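You operate a simulated robot arm through the tools that you are given. There is no shell and no other tool.

You are at the controls of a simulated robot arm. One attempt, no reset.

TASK
Lock the beam, take off the 5 kg weight and weigh the sack.
Fine: lay the weight on the green arm, free the beam, balance it and lock it again.

Only the result counts: the job must be done as asked and must still hold three seconds after the hand-in. Knocking over, shifting, dropping, spilling or breaking anything else fails it.

THE ROBOT
A 7-joint arm with a two-finger gripper, fixed in place. Base frame: the origin is on the floor under the middle of its stand, x ahead of it, y to its left, z up. Lengths are in cm, angles in degrees, forces in N, time in s.
It reaches about 83.8 cm from its shoulder. Its first joint turns from -66.0 to 66.0 degrees. Payload 2.45 kg.
The tool frame sits at the grasp point between the pads (the TCP): z along the fingers, y along the line on which they close. The tips reach 2.6 cm beyond it. The gripper opens to 9.6 cm; its body begins 6.9 cm behind the TCP.
Orientation is told as [roll, pitch, yaw] about the base's x, y, z axes, in that order, counted from this pose: with the fingers straight down and closing along the base's y, the tool's x points along the base's -x, its y along +y and its z along -z.

THE INTERFACE
- The arm moves only by the tool jog_arm. Its argument "deltas" is a list of rows, each a list of 6 numbers: the shift along the tool's x, y, z in cm, then the turn, a rotation vector about the tool's x, y, z in rad. In form: [[x, y, z, wx, wy, wz], ...]. A call has 1 to 20 rows; each row shifts and turns the commanded pose from where the row before left it, along the tool's axes as they then stand. "fingers" is the gripper command, from -1 (fully open) to 1 (shut), values between in proportion, set as the call begins (left out, the last holds). A row lasts 0.2 s, in which the tool goes at most 5 cm and 8.6 degrees; a call with a longer step from one row to the next is refused whole, and so is a gripper value outside its range. A pose out of reach is approached as far as the arm can. The call stops where the force on the tool passes 40 N (or 10 N more than at its start, if that is more) or the arm is blocked; 0.2 s more then pass. Each finger travels about 5 cm/s and halts on what it meets, pressing with about 27 N; the grip force reading is that of the motor and also rises with nothing between the fingers. The clock runs only during rows and for 0.2 s after the last one: add rows that do not move to give the fingers time. It gives the time, the measured TCP pose, the force on the tool (base axes), the opening and the grip force at its end, in the units of the frame above (readings bear some noise), with the torque about the TCP (base axes, N m) and any sound that the robot's microphone picked up, and new pictures: "show" is both (left out), scene, wrist or none.
- Cameras (640 x 400 px; columns grow to the right, rows downward): "scene" is fixed at [17.43, -40.29, 143.44]; the picture's right is [0.71, -0.71, 0.00], its down [-0.30, -0.31, -0.90] and it looks along [0.64, 0.64, -0.43] (base axes); focal length 232 px, centre (320, 200). "wrist" rides on the gripper at [8.2, 0.3, -9.8] in the tool frame; the picture's right is [-0.04, 1.00, 0.00], its down [-0.73, -0.03, -0.68] and it looks along [-0.68, -0.03, 0.73] (tool axes); focal length 256 px, centre (320, 200). There is no depth. A picture from a camera that has moved, and an enlarged one, comes with that camera's place and axes in the base frame and with its lens. The place of the scene camera against the robot may be out by one fixed shift of up to 1.2 cm in any direction.
- inspect(camera, box): a new picture of the part [left, top, right, bottom] of that camera's present view, enlarged. It takes no simulated time.
- sign_off(): hands the job in; it is judged then, once.

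Nothing tells you positions but the pictures and the camera data. Unless the task says otherwise, let go and move clear before handing in.

The tools are called as a command line: name --pt "numbers of a row" for each row, then --argument value for the rest, lists and objects as JSON in quotes. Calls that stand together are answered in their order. jog_arm: Moves the arm, as the interface text tells. Its arguments: {"type":"object","properties":{"deltas":{"type":"array","items":{"type":"array","items":{"type":"number"}}},"fingers":{"type":"number"},"show":{"type":"string","enum":["both","scene","wrist","none"]}},"required":["deltas"]} The other tools are called the same way: inspect (camera, box) takes an enlarged picture of a part of a camera's view; sign_off () hands the job in.

At the start:

```text
t: 0.0
ee_pos: [44.27, 7.32, 127.32]
tcp_rot: [-0.1, 0.1, 0.0]
contact_force: [-0.6, -0.4, 0.1]
wrist_torque: [-0.04, 0.0, -0.03]
opening: 9.6
finger_force: 0.1
```

scene: 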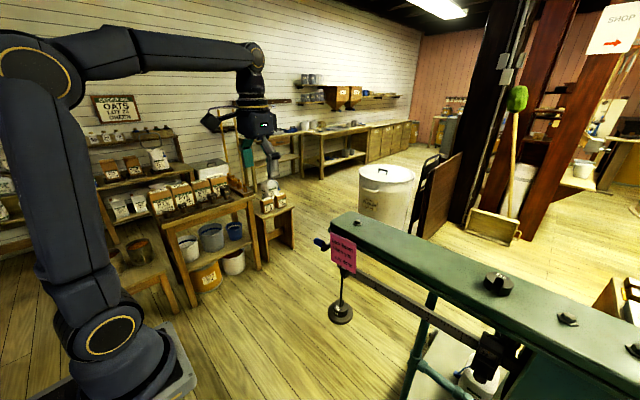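
wrist: 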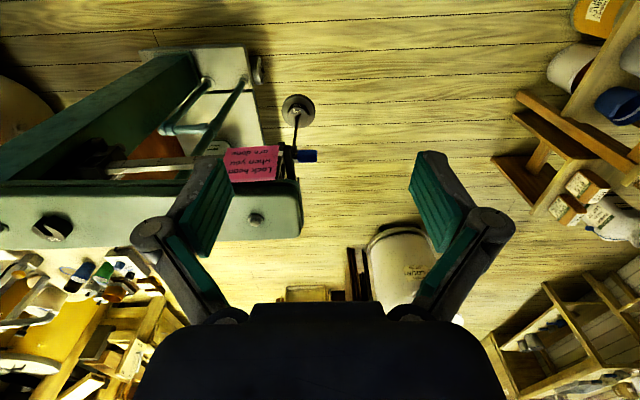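

I see a green platform scale with a beam, a hanging weight on a rod, a pink note, and a blue lever knob near the beam tip. I'll take enlarged pictures before moving anything.

inspect --camera "scene" --box '[300, 200, 460, 340]'

inspect --camera "scene" --box '[400, 240, 640, 400]'

inspect --camera "wrist" --box '[180, 80, 340, 250]'

inspect --camera "wrist" --box '[0, 40, 200, 260]'

```text
2.86 times, centred on (380, 270) of scene
camera zoom: at [17.43, -40.29, 143.44], right [0.71, -0.71, 0.0], down [-0.3, -0.31, -0.9], along [0.64, 0.64, -0.43], focal length 664 px, centre (149, 0)
```

zoom: 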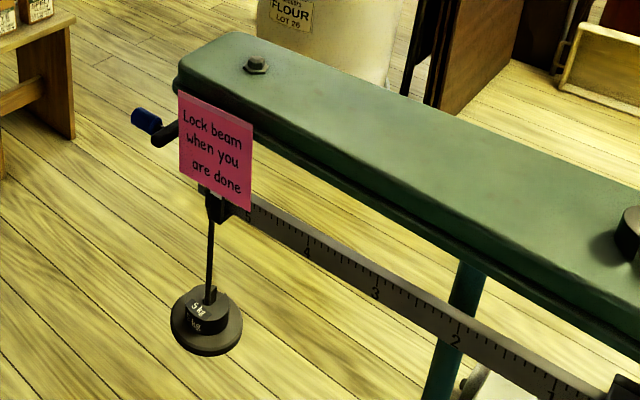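

```text
2.50 times, centred on (520, 320) of scene
camera zoom: at [17.43, -40.29, 143.44], right [0.71, -0.71, 0.0], down [-0.3, -0.31, -0.9], along [0.64, 0.64, -0.43], focal length 581 px, centre (-180, -100)
```

zoom: 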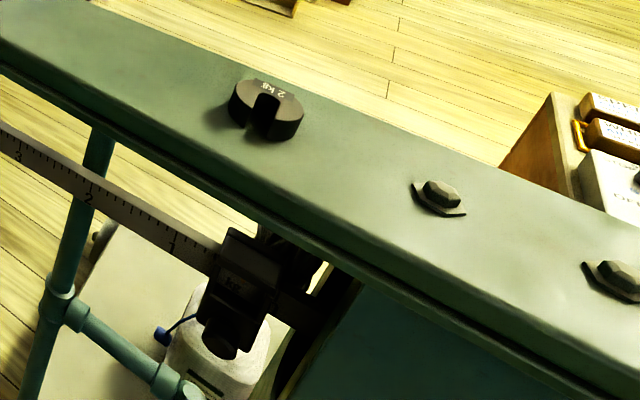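

```text
2.35 times, centred on (260, 165) of wrist
camera zoom: at [36.06, 7.64, 137.16], right [0.04, 1.0, 0.0], down [0.73, -0.03, 0.68], along [0.68, -0.03, -0.73], focal length 602 px, centre (461, 282)
```

zoom: 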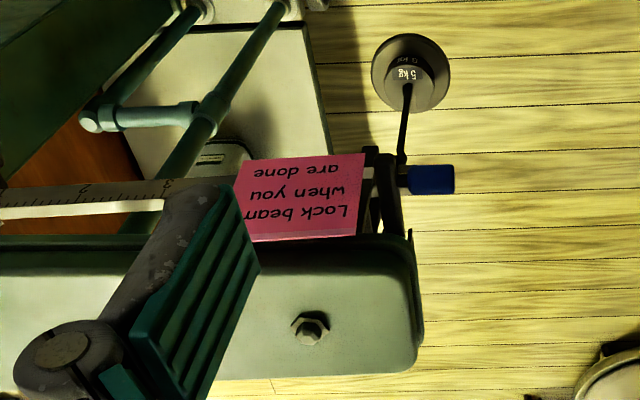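

```text
1.82 times, centred on (100, 150) of wrist
camera zoom: at [36.06, 7.64, 137.16], right [0.04, 1.0, 0.0], down [0.73, -0.03, 0.68], along [0.68, -0.03, -0.73], focal length 465 px, centre (720, 291)
```

zoom: 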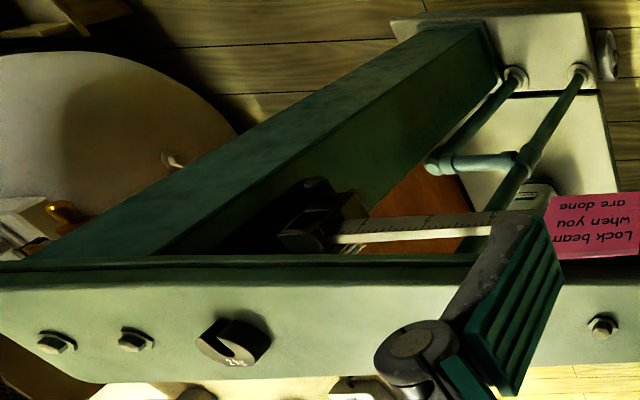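

inspect --camera "scene" --box '[310, 220, 370, 340]'

inspect --camera "wrist" --box '[260, 85, 330, 170]'

inspect --camera "scene" --box '[450, 310, 560, 400]'

inspect --camera "wrist" --box '[60, 100, 220, 200]'

```text
3.33 times, centred on (340, 280) of scene
camera zoom: at [17.43, -40.29, 143.44], right [0.71, -0.71, 0.0], down [-0.3, -0.31, -0.9], along [0.64, 0.64, -0.43], focal length 774 px, centre (253, -67)
```

zoom: 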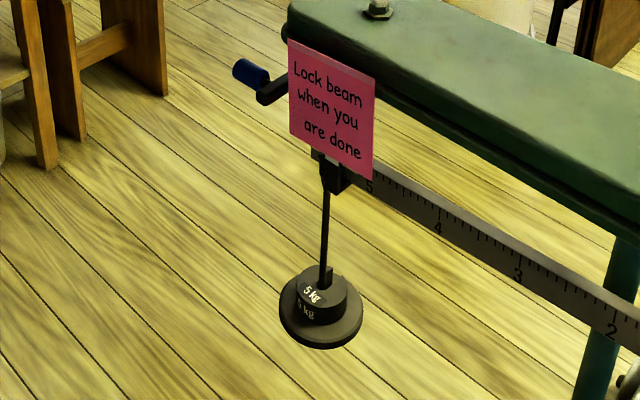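

```text
4.71 times, centred on (295, 128) of wrist
camera zoom: at [36.06, 7.64, 137.16], right [0.04, 1.0, 0.0], down [0.73, -0.03, 0.68], along [0.68, -0.03, -0.73], focal length 1205 px, centre (438, 541)
```

zoom: 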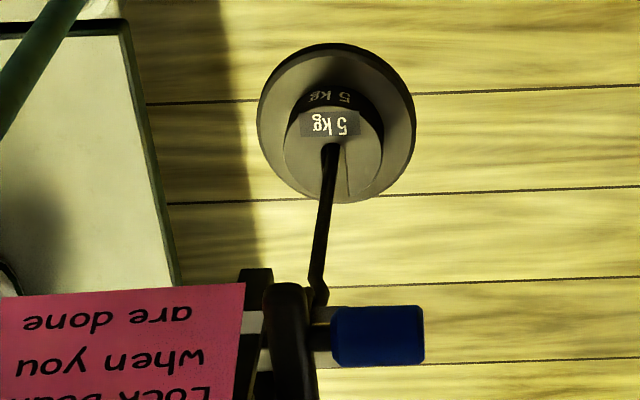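

```text
4.44 times, centred on (505, 355) of scene
camera zoom: at [17.43, -40.29, 143.44], right [0.71, -0.71, 0.0], down [-0.3, -0.31, -0.9], along [0.64, 0.64, -0.43], focal length 1032 px, centre (-502, -489)
```

zoom: 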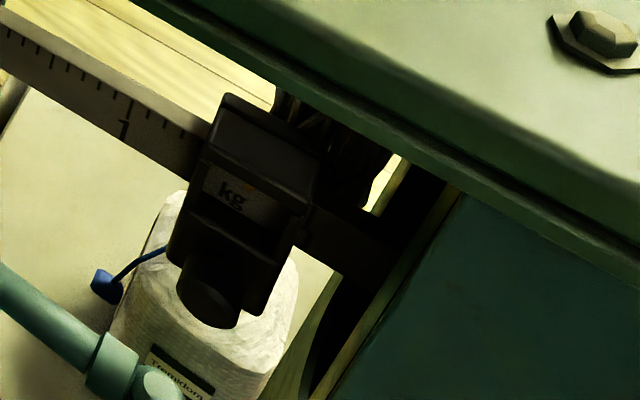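

```text
4.00 times, centred on (140, 150) of wrist
camera zoom: at [36.06, 7.64, 137.16], right [0.04, 1.0, 0.0], down [0.73, -0.03, 0.68], along [0.68, -0.03, -0.73], focal length 1024 px, centre (1040, 400)
```

zoom: 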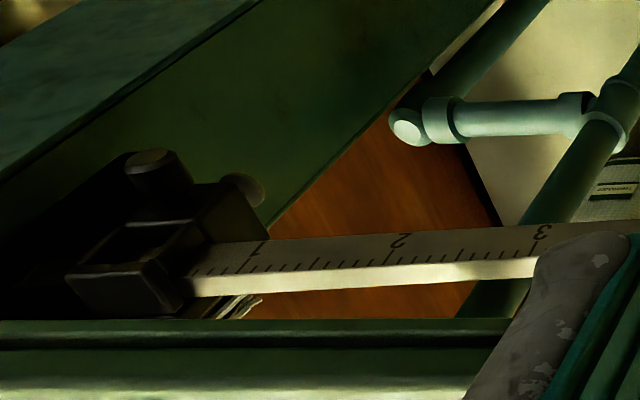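

The beam runs along y at about x 68, z 87 under the green arm (top z about 106). The 5 kg slotted weight sits on a hanger near (69, 0, 65), and the blue lock knob is near (61.6, 4, 98). I'll lower the hand in front of the tip for a closer view.

jog_arm --pt "0.5 -0.8 3 0 0 0" --pt "0.5 -0.8 3 0 0 0" --pt "0.5 -0.8 3 0 0 0" --pt "0.5 -0.8 3 0 0 0" --pt "0.5 -0.8 3 0 0 0" --pt "0.5 -0.8 3 0 0 0" --fingers -1 --show "both"

```text
t: 1.4
ee_pos: [41.11, 2.34, 109.32]
tcp_rot: [0.0, 0.0, 0.0]
contact_force: [-0.4, -0.2, -0.5]
wrist_torque: [0.01, 0.03, 0.01]
opening: 9.58
finger_force: 0.0
camera wrist: at [32.94, 2.81, 119.18], right [0.04, 1.0, 0.0], down [0.73, -0.03, 0.68], along [0.68, -0.03, -0.73], focal length 256 px, centre (320, 200)
```

scene: 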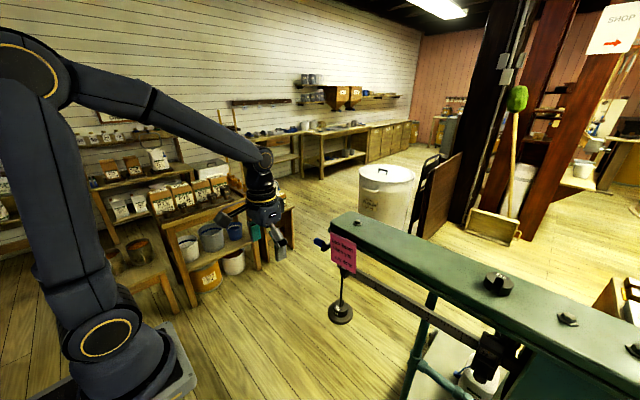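
wrist: 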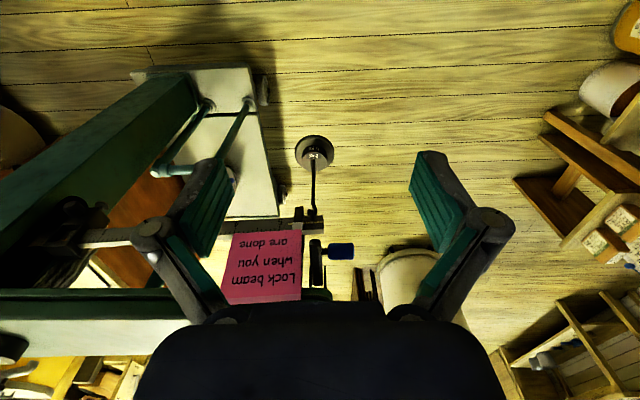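

inspect --camera "wrist" --box '[220, 120, 380, 310]'

inspect --camera "wrist" --box '[275, 195, 375, 305]'

inspect --camera "wrist" --box '[0, 180, 170, 300]'

```text
2.11 times, centred on (300, 215) of wrist
camera zoom: at [32.94, 2.81, 119.18], right [0.04, 1.0, 0.0], down [0.73, -0.03, 0.68], along [0.68, -0.03, -0.73], focal length 539 px, centre (362, 168)
```

zoom: 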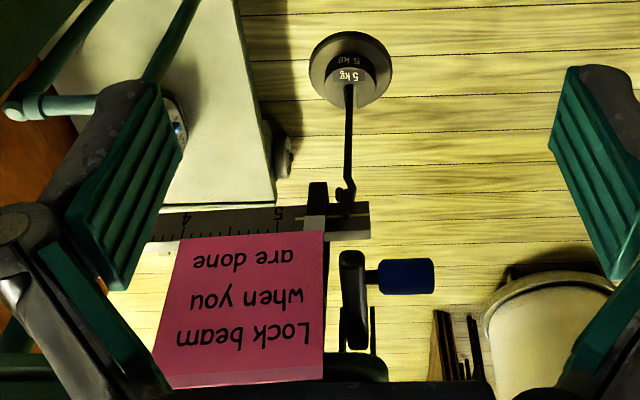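

```text
3.64 times, centred on (325, 250) of wrist
camera zoom: at [32.94, 2.81, 119.18], right [0.04, 1.0, 0.0], down [0.73, -0.03, 0.68], along [0.68, -0.03, -0.73], focal length 931 px, centre (302, 18)
```

zoom: 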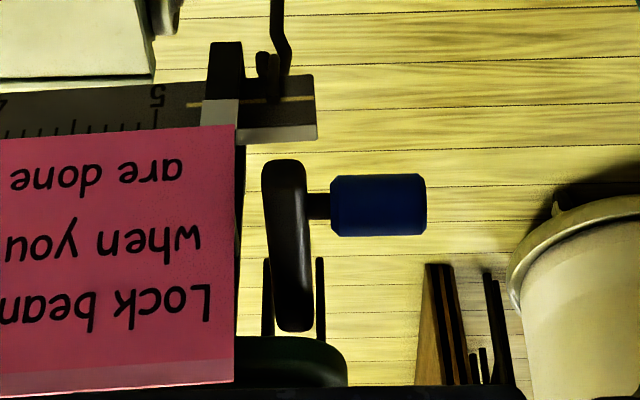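

```text
3.33 times, centred on (85, 240) of wrist
camera zoom: at [32.94, 2.81, 119.18], right [0.04, 1.0, 0.0], down [0.73, -0.03, 0.68], along [0.68, -0.03, -0.73], focal length 853 px, centre (1103, 67)
```

zoom: 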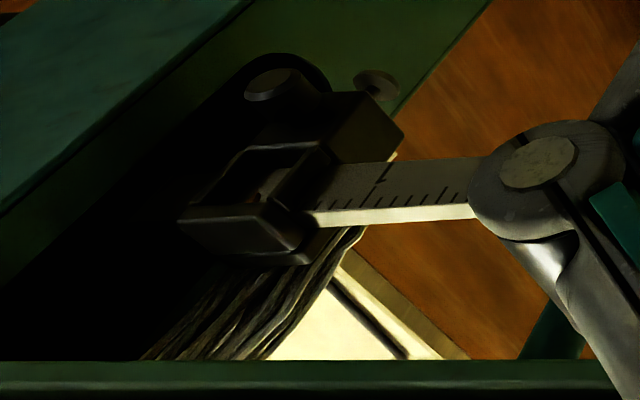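

The lever hangs from lugs under the arm tip at about (69, 1, 99), with its end and blue knob toward the robot. I'll swing around to the +y side to see how the lever and beam tip fit together.

jog_arm --pt "-1.0 3.3 0 0 0 0" --pt "-1.0 3.3 0 0 0 0" --pt "-1.0 3.3 0 0 0 0" --pt "-1.0 3.3 0 0 0 0" --pt "-1.0 3.3 0 0 0 0" --pt "-1.0 3.3 0 0 0 0" --pt "0 0 0 0 0 0.14" --pt "0 0 0 0 0 0.14" --pt "0 0 0 0 0 0.14" --pt "0 0 0 0 0 0.14" --pt "0 0 0 0 0 0.14" --pt "0 0 0 0 0 0.14" --pt "0 0 0 0 0 0.14" --pt "0 0 0 0 0 0.14" --show "both"

```text
t: 4.4
ee_pos: [47.41, 22.04, 109.38]
tcp_rot: [0.0, 0.0, -64.4]
contact_force: [-1.2, -0.1, 0.4]
wrist_torque: [-0.02, -0.01, 0.0]
opening: 9.59
finger_force: 0.1
camera wrist: at [44.0, 29.65, 119.1], right [0.92, 0.4, 0.0], down [0.29, -0.67, 0.68], along [0.27, -0.62, -0.73], focal length 256 px, centre (320, 200)
```

scene: 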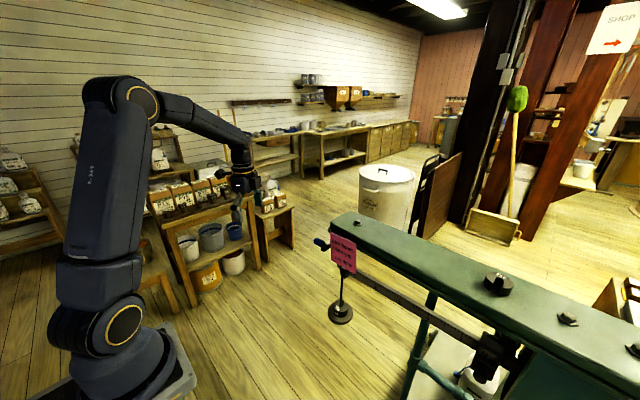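
wrist: 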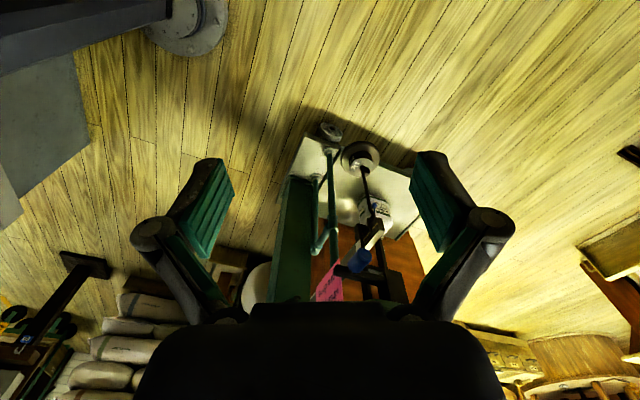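

inspect --camera "wrist" --box '[260, 120, 440, 310]'

inspect --camera "wrist" --box '[310, 200, 420, 305]'

inspect --camera "wrist" --box '[330, 130, 400, 200]'

```text
2.11 times, centred on (350, 215) of wrist
camera zoom: at [44.0, 29.65, 119.1], right [0.92, 0.4, 0.0], down [0.29, -0.67, 0.68], along [0.27, -0.62, -0.73], focal length 539 px, centre (257, 168)
```

zoom: 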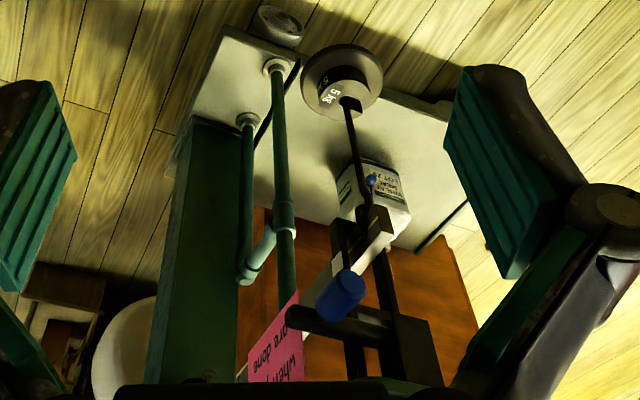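

```text
3.81 times, centred on (365, 252) of wrist
camera zoom: at [44.0, 29.65, 119.1], right [0.92, 0.4, 0.0], down [0.29, -0.67, 0.68], along [0.27, -0.62, -0.73], focal length 975 px, centre (149, 0)
```

zoom: 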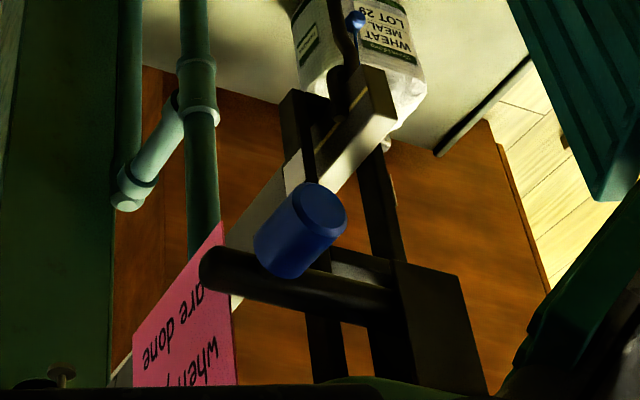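

```text
5.71 times, centred on (365, 165) of wrist
camera zoom: at [44.0, 29.65, 119.1], right [0.92, 0.4, 0.0], down [0.29, -0.67, 0.68], along [0.27, -0.62, -0.73], focal length 1463 px, centre (63, 400)
```

zoom: 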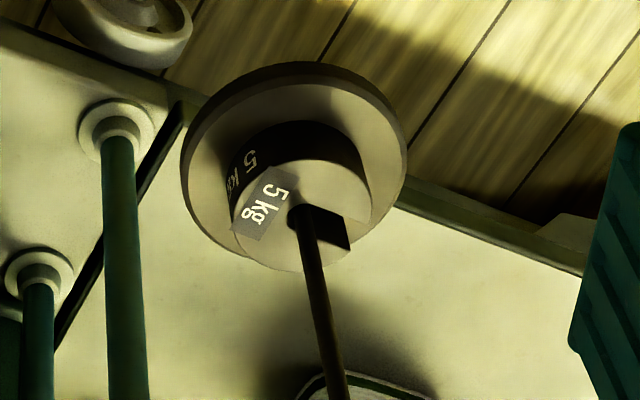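

The lever is horizontal (free) and pivots on the y axis at about (69, 1, 98.5), with its knob at about (61.6, 4.3, 98.5), so locking should mean swinging it down onto the beam. The 5 kg slot opens toward +x. I'll turn the hand so the fingers point along +x and close along z.

jog_arm --pt "0 0 0 0 0 0.149" --pt "0 0 0 0 0 0.149" --pt "0 0 0 0 0 0.149" --pt "0 0 0 -0.1428 0 0" --pt "0 0 0 -0.1428 0 0" --pt "0 0 0 -0.1428 0 0" --pt "0 0 0 -0.1428 0 0" --pt "0 0 0 -0.1428 0 0" --pt "0 0 0 -0.1428 0 0" --pt "0 0 0 -0.1428 0 0" --pt "0 0 0 -0.1428 0 0" --show "both"

```text
t: 6.8
ee_pos: [60.37, 20.99, 126.73]
tcp_rot: [63.4, -0.5, -89.4]
contact_force: [0.3, -0.5, 0.4]
wrist_torque: [0.02, 0.03, 0.01]
opening: 9.62
finger_force: 0.1
out of reach, approached as far as the arm can: row 8, 9, 10, 11
camera wrist: at [51.67, 29.19, 131.36], right [0.45, -0.03, 0.89], down [-0.61, -0.74, 0.28], along [0.65, -0.67, -0.35], focal length 256 px, centre (320, 200)
```

scene: 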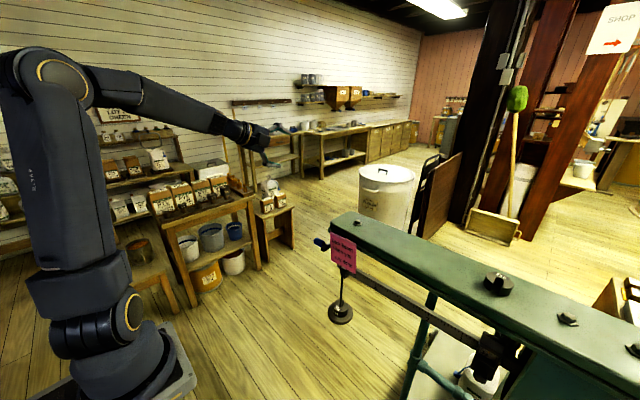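
wrist: 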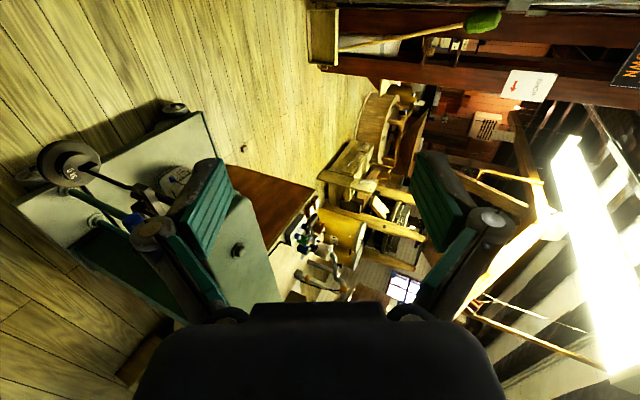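

The arm can't hold fingers-forward that close to its base, so it drifted. I'll shift the commanded pose outward at y = 22, clear of the scale, and see whether it tracks there.

jog_arm --pt "0 -0.95 3.35 0 0 0" --pt "0 -0.95 3.35 0 0 0" --pt "0 -0.95 3.35 0 0 0" --pt "0 -0.95 3.35 0 0 0" --pt "0 0 0 0 0 0" --show "both"

```text
t: 8.0
ee_pos: [70.05, 20.59, 121.34]
tcp_rot: [65.6, 0.0, -89.8]
contact_force: [0.1, 0.3, 0.5]
wrist_torque: [-0.03, -0.03, 0.02]
opening: 9.6
finger_force: 0.1
out of reach, approached as far as the arm can: row 1
camera wrist: at [61.13, 28.73, 125.71], right [0.41, -0.04, 0.91], down [-0.63, -0.74, 0.26], along [0.66, -0.68, -0.33], focal length 256 px, centre (320, 200)
```

scene: 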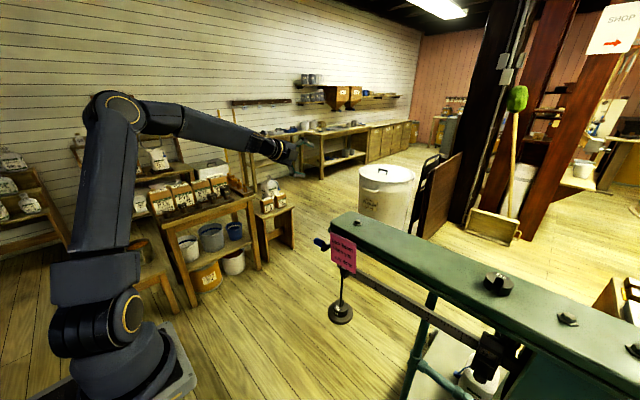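
wrist: 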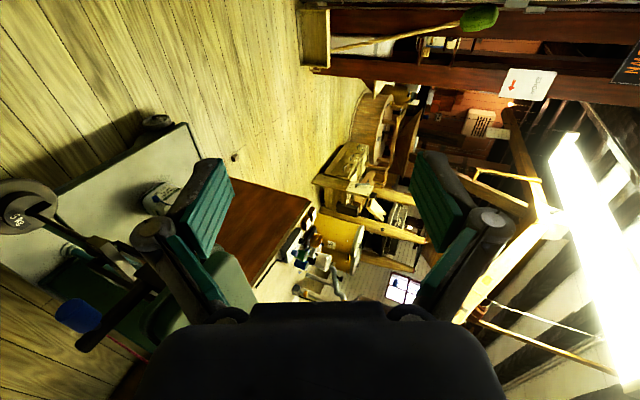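

jog_arm --pt "0 -3.8 0.08 0 0 0" --pt "0 -3.8 0.08 0 0 0" --pt "0 -3.8 0.08 0 0 0" --show "none"

```text
t: 8.8
ee_pos: [71.66, 20.66, 113.36]
tcp_rot: [65.2, 0.1, -89.9]
contact_force: [0.0, 0.5, -0.3]
wrist_torque: [0.02, -0.01, 0.01]
opening: 9.57
finger_force: 0.0
out of reach, approached as far as the arm can: row 1, 2, 3
```

The wrist can't bend up that far at low height, so fingers-forward isn't available here. I'll go back to fingers-down with a retreat, then tilt the fingers toward -y so the hand works the knob from the free +y side.

jog_arm --pt "0 0 -1.8 0.1428 0 0" --pt "0 0 -1.8 0.1428 0 0" --pt "0 0 -1.8 0.1428 0 0" --pt "0 0 -1.8 0.1428 0 0" --pt "0 -0.5 -1.5 0.1428 0 0" --pt "0 -1.5 0 0.1428 0 0" --pt "0 -1.5 0 0.1428 0 0" --pt "0 -1.0 0 0.1428 0 0" --pt "0 0 0 0 0 0" --show "none"

```text
t: 10.8
ee_pos: [61.05, 20.49, 117.74]
tcp_rot: [-0.1, 0.0, -89.8]
contact_force: [0.6, -0.3, -0.3]
wrist_torque: [-0.03, -0.01, -0.01]
opening: 9.59
finger_force: 0.1
```

jog_arm --pt "0 0 0 0 -0.131 0" --pt "0 0 0 0 -0.131 0" --pt "0 0 0 0 -0.131 0" --pt "0 0 0 0 -0.131 0" --pt "0 0 0 0 -0.131 0" --pt "0 0 0 0 -0.131 0" --pt "0 0 0 0 0 0" --show "both"

```text
t: 12.4
ee_pos: [61.13, 19.52, 114.15]
tcp_rot: [0.1, -33.8, -89.8]
contact_force: [0.3, -0.8, -0.6]
wrist_torque: [-0.03, -0.01, 0.01]
opening: 9.59
finger_force: 0.0
out of reach, approached as far as the arm can: row 3, 4, 5, 6
camera wrist: at [61.33, 31.89, 117.62], right [1.0, -0.03, 0.02], down [-0.03, -0.23, 0.97], along [-0.02, -0.97, -0.23], focal length 256 px, centre (320, 200)
```

scene: 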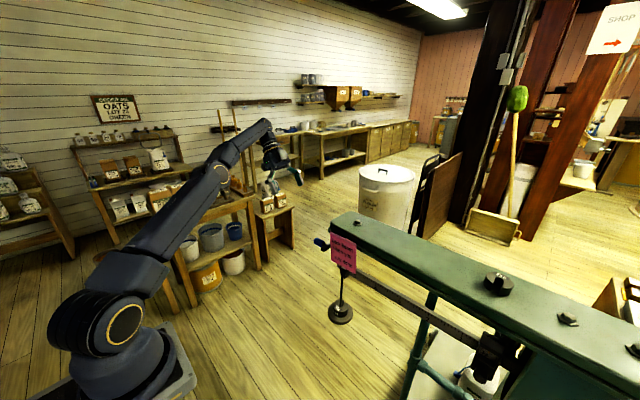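
wrist: 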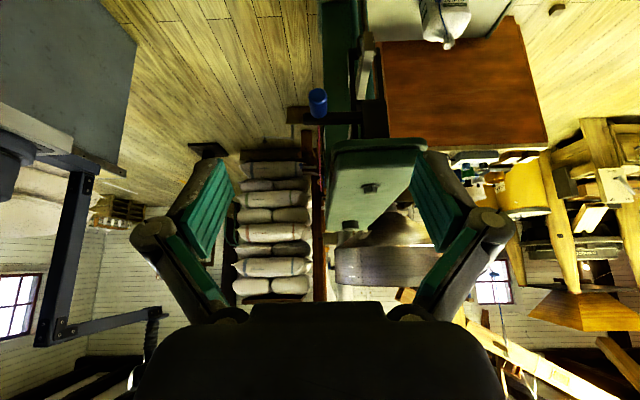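

inspect --camera "wrist" --box '[260, 0, 440, 160]'

inspect --camera "wrist" --box '[270, 70, 380, 220]'

```text
2.50 times, centred on (350, 80) of wrist
camera zoom: at [61.33, 31.89, 117.62], right [1.0, -0.03, 0.02], down [-0.03, -0.23, 0.97], along [-0.02, -0.97, -0.23], focal length 640 px, centre (245, 500)
```

zoom: 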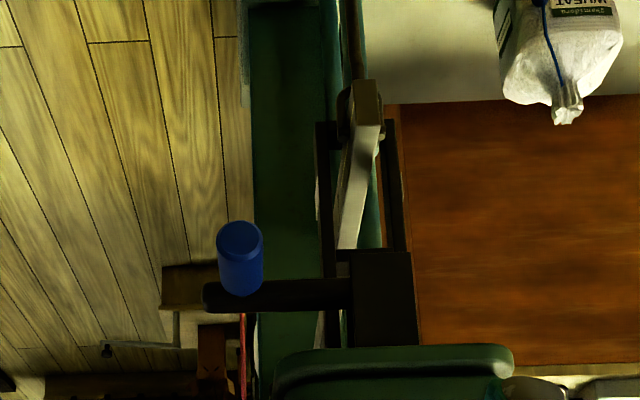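

```text
2.67 times, centred on (325, 145) of wrist
camera zoom: at [61.33, 31.89, 117.62], right [1.0, -0.03, 0.02], down [-0.03, -0.23, 0.97], along [-0.02, -0.97, -0.23], focal length 683 px, centre (307, 347)
```

zoom: 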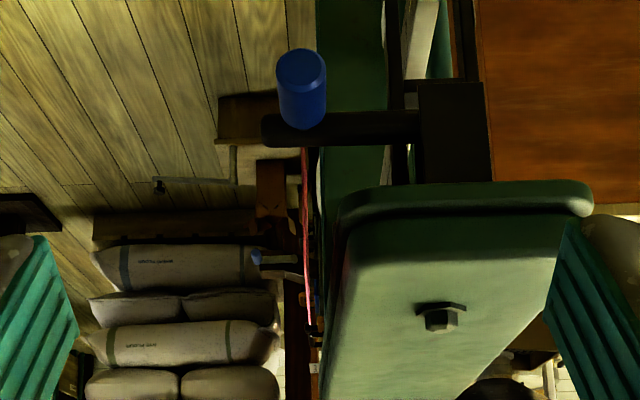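

The side view is clear: knob centre about (60.9, 4.4, 99.0), lever pivot about (68.1, 1, 99). I'll move to a pre-grasp point up and to the +y side of the knob, with the fingers half open.

jog_arm --pt "-0.645 0 3.26 0 0 0" --pt "-0.645 0 3.26 0 0 0" --pt "-0.645 0 3.26 0 0 0" --pt "-0.645 0 3.26 0 0 0" --pt "0 0 0 0 -0.098 0" --pt "0 0 0 0 -0.098 0" --pt "0 0 0 0 0 0" --fingers -0.04 --show "both"

```text
t: 14.0
ee_pos: [61.25, 10.1, 104.49]
tcp_rot: [0.2, -44.9, -90.0]
contact_force: [0.6, 0.0, -0.6]
wrist_torque: [-0.01, 0.03, -0.01]
opening: 4.99
finger_force: 0.2
camera wrist: at [61.44, 22.94, 105.7], right [1.0, -0.02, 0.03], down [-0.03, -0.04, 1.0], along [-0.02, -1.0, -0.04], focal length 256 px, centre (320, 200)
```

scene: 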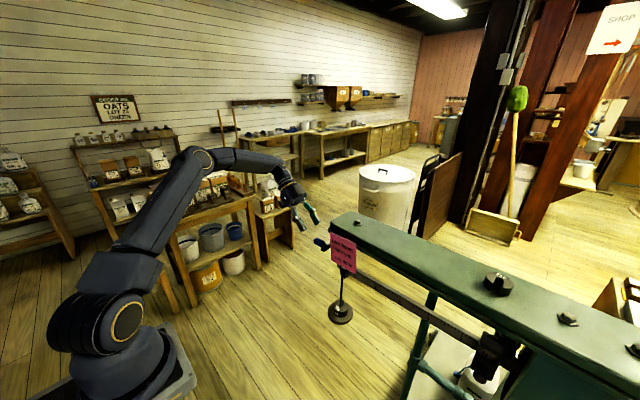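
wrist: 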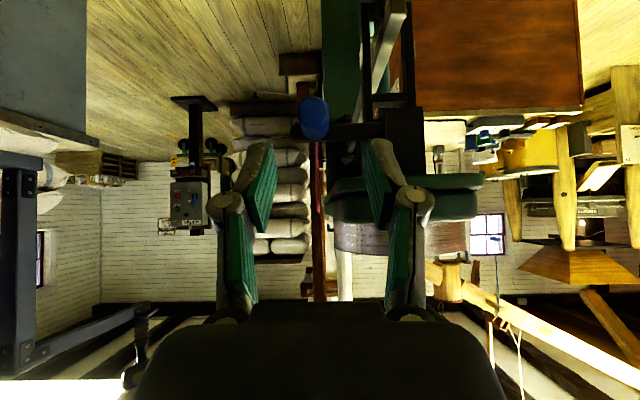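

inspect --camera "wrist" --box '[270, 0, 430, 150]'

inspect --camera "wrist" --box '[270, 80, 390, 200]'

```text
2.67 times, centred on (350, 75) of wrist
camera zoom: at [61.44, 22.94, 105.7], right [1.0, -0.02, 0.03], down [-0.03, -0.04, 1.0], along [-0.02, -1.0, -0.04], focal length 683 px, centre (240, 533)
```

zoom: 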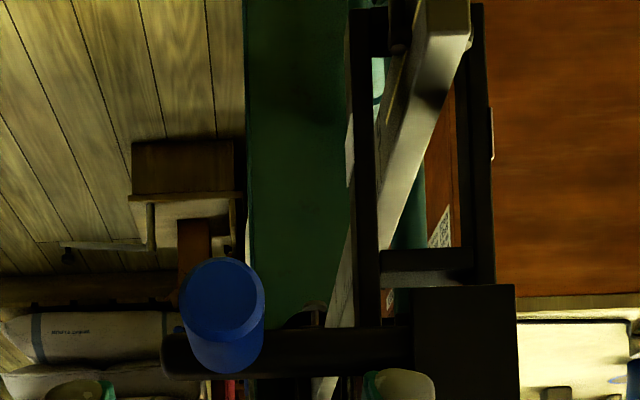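

```text
3.33 times, centred on (330, 140) of wrist
camera zoom: at [61.44, 22.94, 105.7], right [1.0, -0.02, 0.03], down [-0.03, -0.04, 1.0], along [-0.02, -1.0, -0.04], focal length 853 px, centre (287, 400)
```

zoom: 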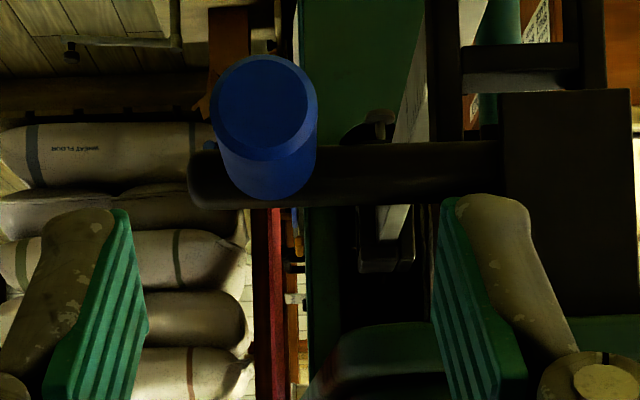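

The knob is centred between the fingers and the arm tracks here. I'll advance onto the knob.

jog_arm --pt "0.05 -0.09 1.85 0 0 0" --pt "0.05 -0.09 1.85 0 0 0" --pt "0.05 -0.09 1.85 0 0 0" --pt "0.05 -0.08 1.85 0 0 0" --pt "0 0 0 0 0 0" --show "both"

```text
t: 15.2
ee_pos: [60.97, 4.97, 99.12]
tcp_rot: [0.2, -45.0, -89.9]
contact_force: [-0.4, 1.1, -0.5]
wrist_torque: [0.0, 0.01, 0.0]
opening: 4.99
finger_force: 0.0
camera wrist: at [61.05, 17.83, 100.24], right [1.0, -0.02, 0.03], down [-0.03, -0.04, 1.0], along [-0.02, -1.0, -0.04], focal length 256 px, centre (320, 200)
```

scene: 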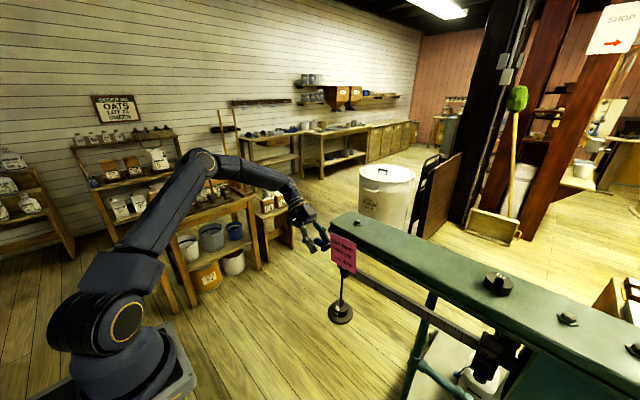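
wrist: 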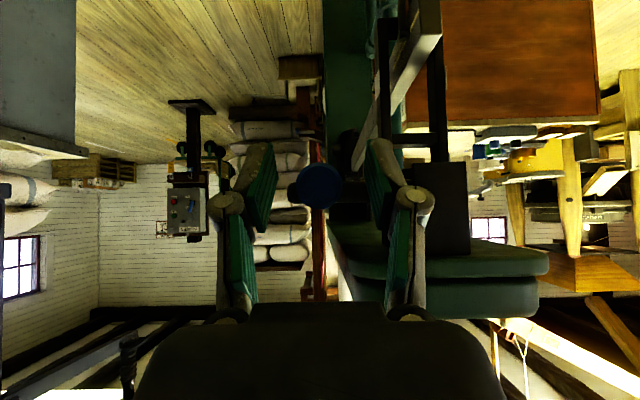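

inspect --camera "wrist" --box '[280, 0, 470, 220]'

inspect --camera "wrist" --box '[350, 0, 460, 150]'

```text
1.82 times, centred on (375, 110) of wrist
camera zoom: at [61.05, 17.83, 100.24], right [1.0, -0.02, 0.03], down [-0.03, -0.04, 1.0], along [-0.02, -1.0, -0.04], focal length 465 px, centre (220, 364)
```

zoom: 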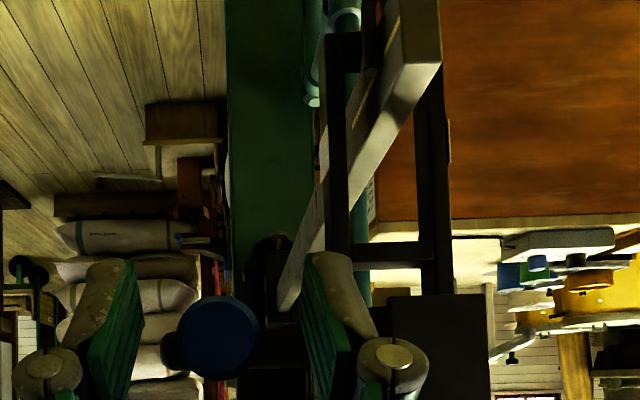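

```text
2.67 times, centred on (405, 75) of wrist
camera zoom: at [61.05, 17.83, 100.24], right [1.0, -0.02, 0.03], down [-0.03, -0.04, 1.0], along [-0.02, -1.0, -0.04], focal length 683 px, centre (93, 533)
```

zoom: 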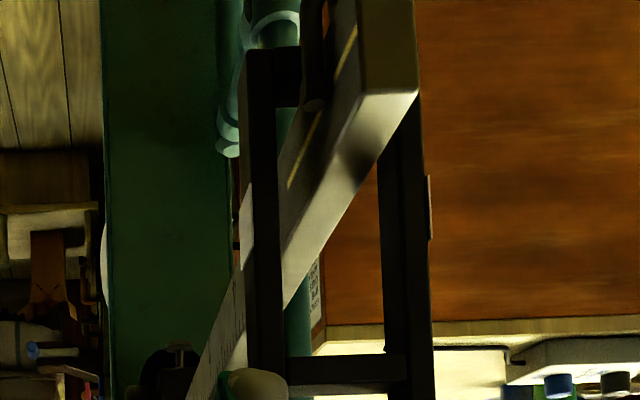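

jog_arm --pt "0 0 0 0 0 0" --pt "0 0 0 0 0 0" --pt "0 0 0 0 0 0" --pt "0 0 0 0 0 0" --fingers 1 --show "wrist"

```text
t: 16.2
ee_pos: [60.88, 5.01, 99.16]
tcp_rot: [0.2, -45.0, -89.9]
contact_force: [-4.1, 0.5, -0.2]
wrist_torque: [0.0, -0.01, -0.04]
opening: 2.1
finger_force: 44.7
camera wrist: at [61.04, 17.84, 100.26], right [1.0, -0.02, 0.03], down [-0.03, -0.04, 1.0], along [-0.02, -1.0, -0.04], focal length 256 px, centre (320, 200)
```

wrist: 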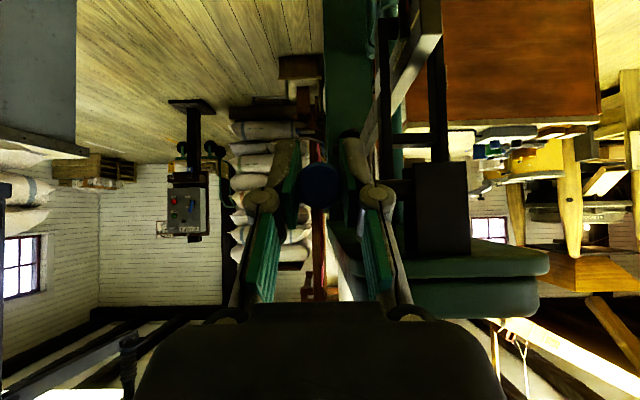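

The knob is gripped at 2.1 cm. I'll start swinging the lever down along its arc and watch the forces.

jog_arm --pt "0.669 0.062 0.669 0 0 0" --pt "0.658 0.185 0.658 0 0 0" --pt "0.635 0.305 0.635 0 0 0" --show "wrist"

```text
t: 17.0
ee_pos: [61.24, 4.96, 96.4]
tcp_rot: [-0.4, -44.9, -89.7]
contact_force: [-27.3, 3.7, -4.6]
wrist_torque: [-0.6, -0.45, -0.41]
opening: 2.08
finger_force: 44.6
camera wrist: at [61.56, 17.84, 97.46], right [1.0, -0.03, 0.02], down [-0.02, -0.04, 1.0], along [-0.03, -1.0, -0.04], focal length 256 px, centre (320, 200)
```

wrist: 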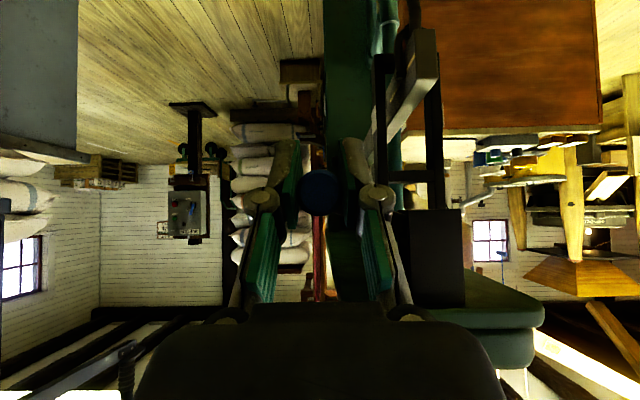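

inspect --camera "wrist" --box '[280, 100, 480, 260]'

inspect --camera "scene" --box '[280, 200, 400, 300]'

```text
2.50 times, centred on (380, 180) of wrist
camera zoom: at [61.56, 17.84, 97.46], right [1.0, -0.03, 0.02], down [-0.02, -0.04, 1.0], along [-0.03, -1.0, -0.04], focal length 640 px, centre (170, 250)
```

zoom: 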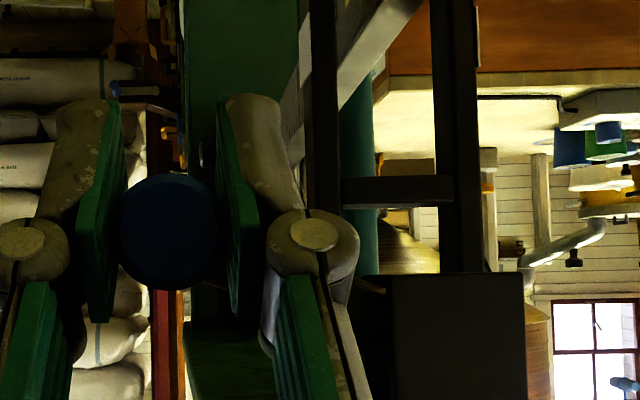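

```text
4.00 times, centred on (340, 250) of scene
camera zoom: at [17.36, -40.28, 143.45], right [0.71, -0.71, 0.0], down [-0.3, -0.31, -0.9], along [0.64, 0.64, -0.43], focal length 929 px, centre (240, 0)
```

zoom: 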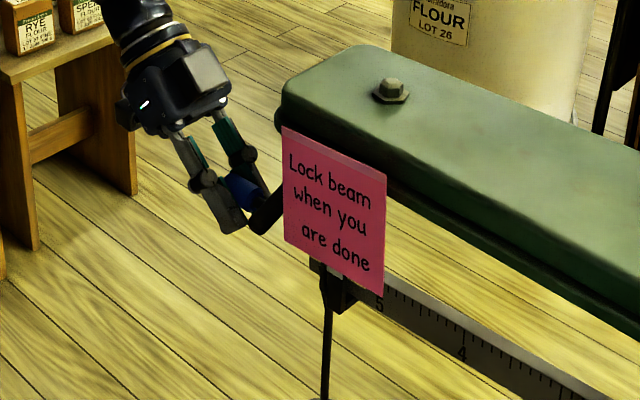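

The lever is turning, but the x force shows my arc is bending in too early. I'll follow a corrected arc and check again.

jog_arm --pt "0.629 -0.05 0.629 0 0 0" --pt "0.6 0.45 0.6 0 0 0" --show "none"

```text
t: 17.6
ee_pos: [62.0, 4.95, 94.73]
tcp_rot: [0.1, -45.0, -89.8]
contact_force: [-18.7, 4.8, -4.9]
wrist_torque: [-0.45, -0.52, -0.26]
opening: 2.04
finger_force: 45.2
```

jog_arm --pt "0.62 0.7 0.62 0 0 0" --pt "0.51 0.72 0.51 0 0 0" --show "none"

```text
t: 18.2
ee_pos: [63.26, 5.07, 93.13]
tcp_rot: [0.0, -44.9, -89.8]
contact_force: [-19.4, 1.1, -14.2]
wrist_torque: [0.19, -0.52, -0.16]
opening: 2.06
finger_force: 45.2
```

jog_arm --pt "0.6 0.75 0.6 0 0 0" --pt "0.36 0.95 0.36 0 0 0" --show "wrist"

```text
t: 18.8
ee_pos: [65.01, 5.01, 91.93]
tcp_rot: [0.4, -45.1, -90.0]
contact_force: [-6.4, -2.6, 0.1]
wrist_torque: [-0.1, -0.34, -0.2]
opening: 2.03
finger_force: 44.7
camera wrist: at [65.21, 17.85, 93.05], right [1.0, -0.02, 0.03], down [-0.03, -0.04, 1.0], along [-0.02, -1.0, -0.04], focal length 256 px, centre (320, 200)
```

wrist: 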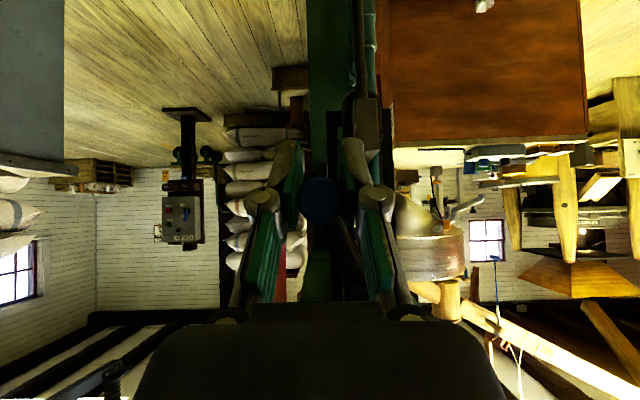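

inspect --camera "wrist" --box '[270, 60, 430, 260]'

```text
2.00 times, centred on (350, 160) of wrist
camera zoom: at [65.21, 17.85, 93.05], right [1.0, -0.02, 0.03], down [-0.03, -0.04, 1.0], along [-0.02, -1.0, -0.04], focal length 512 px, centre (260, 280)
```

zoom: 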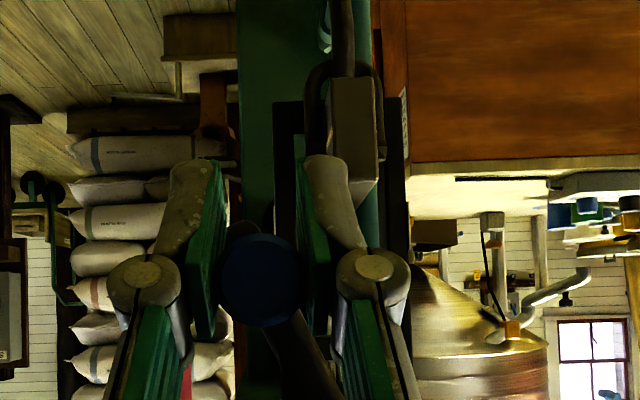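

jog_arm --pt "0.22 0.9 0.22 0 0 0" --pt "0.14 0.88 0.14 0 0 0" --show "none"

```text
t: 19.4
ee_pos: [66.79, 5.0, 91.18]
tcp_rot: [0.1, -45.1, -89.9]
contact_force: [-4.6, -4.7, -5.7]
wrist_torque: [0.01, -0.48, -0.02]
opening: 2.06
finger_force: 44.8
```

jog_arm --pt "0.02 0.8 0.02 0 0 0" --pt "0 0.6 0 0 0 0" --show "wrist"

```text
t: 20.0
ee_pos: [68.1, 5.1, 91.15]
tcp_rot: [-0.3, -45.0, -89.8]
contact_force: [-24.4, -3.5, 1.6]
wrist_torque: [0.3, -0.33, -0.29]
opening: 2.05
finger_force: 45.1
camera wrist: at [68.34, 17.89, 92.35], right [1.0, -0.03, 0.02], down [-0.03, -0.04, 1.0], along [-0.03, -1.0, -0.04], focal length 256 px, centre (320, 200)
```

wrist: 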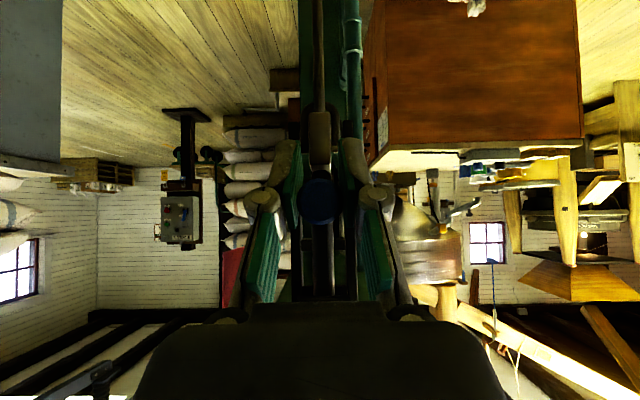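

inspect --camera "wrist" --box '[260, 80, 380, 310]'

inspect --camera "scene" --box '[290, 200, 400, 340]'

```text
1.74 times, centred on (320, 195) of wrist
camera zoom: at [68.34, 17.89, 92.35], right [1.0, -0.03, 0.02], down [-0.03, -0.04, 1.0], along [-0.03, -1.0, -0.04], focal length 445 px, centre (320, 209)
```

zoom: 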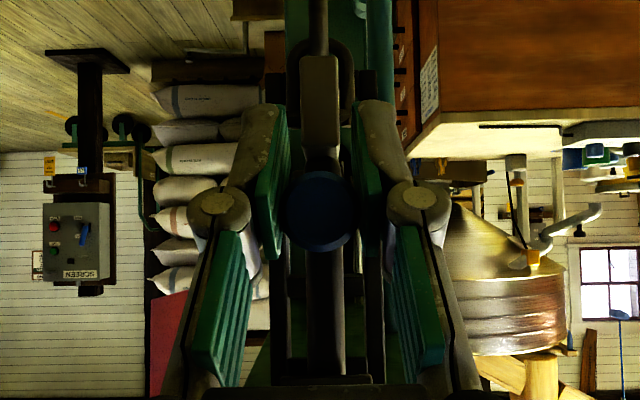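

```text
2.86 times, centred on (345, 270) of scene
camera zoom: at [17.36, -40.31, 143.44], right [0.71, -0.71, 0.0], down [-0.3, -0.31, -0.9], along [0.64, 0.64, -0.43], focal length 664 px, centre (249, 0)
```

zoom: 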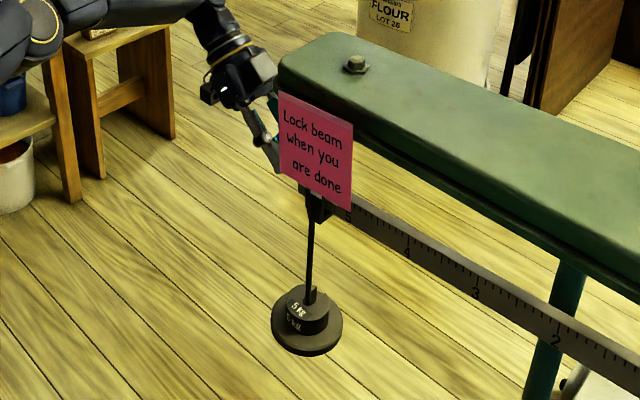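

jog_arm --pt "0 0.2 0 0 0 0" --pt "0 0 0 0 0 0" --show "none"

```text
t: 20.5
ee_pos: [68.01, 5.18, 91.24]
tcp_rot: [-0.9, -45.1, -89.9]
contact_force: [-13.0, -0.9, 6.8]
wrist_torque: [0.47, 0.09, 0.11]
opening: 2.04
finger_force: 44.5
stopped in row 2: the force on the tool passed its limit at 41 N (the readings are from after the stop); the commanded pose is now the measured one
```

The lever is vertical against its stop with its end over the beam tip, which should be the locked position. I'll open the fingers and back out along the approach line.

jog_arm --pt "0 0 0 0 0 0" --pt "0 0 0 0 0 0" --pt "0 0 0 0 0 0" --fingers -0.04 --show "none"

jog_arm --pt "0 0 -2 0 0 0" --pt "0 0 -2 0 0 0" --pt "0 0 -2 0 0 0" --pt "0 0 -2 0 0 0" --pt "0 0 0 0 0 0" --show "both"

```text
t: 21.3
ee_pos: [68.08, 5.12, 91.13]
tcp_rot: [-0.6, -45.1, -89.8]
contact_force: [-0.2, -0.4, -0.3]
wrist_torque: [-0.02, 0.01, 0.01]
opening: 5.02
finger_force: 0.0
```

```text
t: 22.5
ee_pos: [67.17, 10.52, 96.41]
tcp_rot: [-0.8, -45.1, -89.8]
contact_force: [-0.3, -0.2, 0.3]
wrist_torque: [0.01, -0.02, -0.02]
opening: 5.0
finger_force: 0.1
out of reach, approached as far as the arm can: row 3, 4
camera wrist: at [67.52, 23.39, 97.52], right [1.0, -0.03, 0.02], down [-0.02, -0.04, 1.0], along [-0.03, -1.0, -0.04], focal length 256 px, centre (320, 200)
```

scene: 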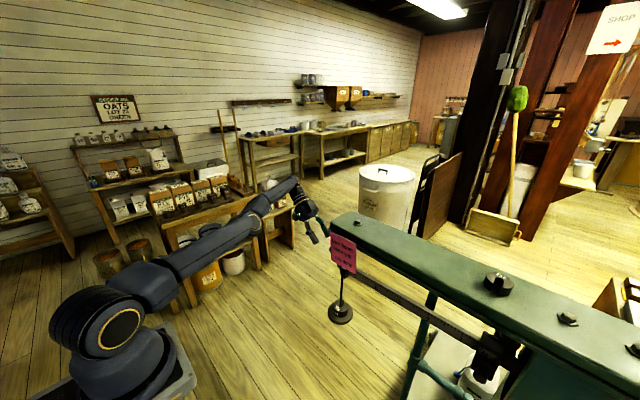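
wrist: 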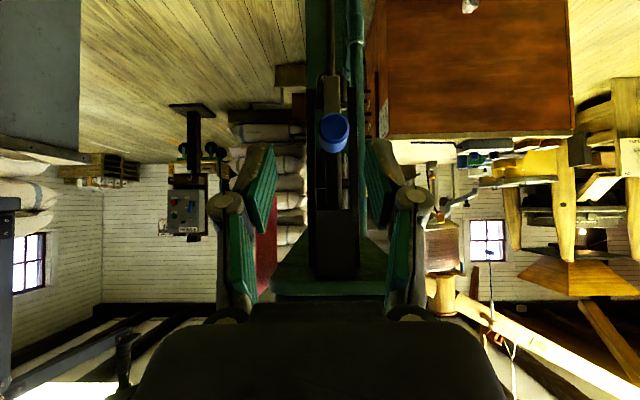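

inspect --camera "wrist" --box '[280, 40, 400, 290]'

inspect --camera "wrist" --box '[300, 60, 370, 180]'

```text
1.60 times, centred on (340, 165) of wrist
camera zoom: at [67.52, 23.39, 97.52], right [1.0, -0.03, 0.02], down [-0.02, -0.04, 1.0], along [-0.03, -1.0, -0.04], focal length 410 px, centre (288, 256)
```

zoom: 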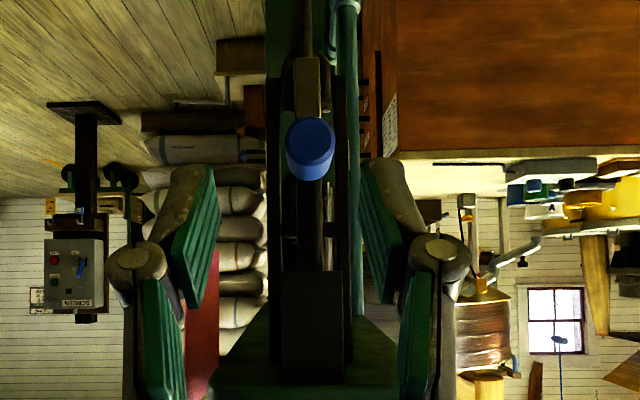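

```text
3.33 times, centred on (335, 120) of wrist
camera zoom: at [67.52, 23.39, 97.52], right [1.0, -0.03, 0.02], down [-0.02, -0.04, 1.0], along [-0.03, -1.0, -0.04], focal length 853 px, centre (270, 467)
```

zoom: 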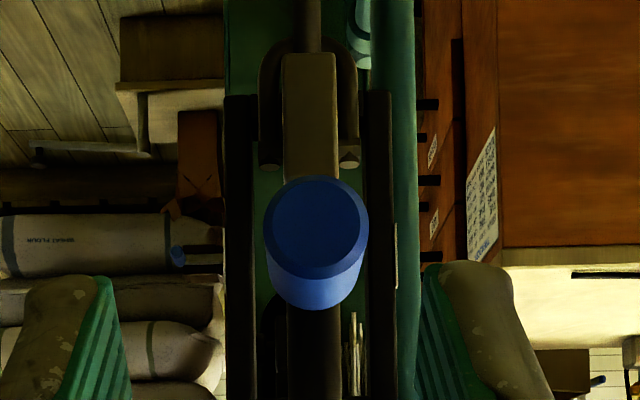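

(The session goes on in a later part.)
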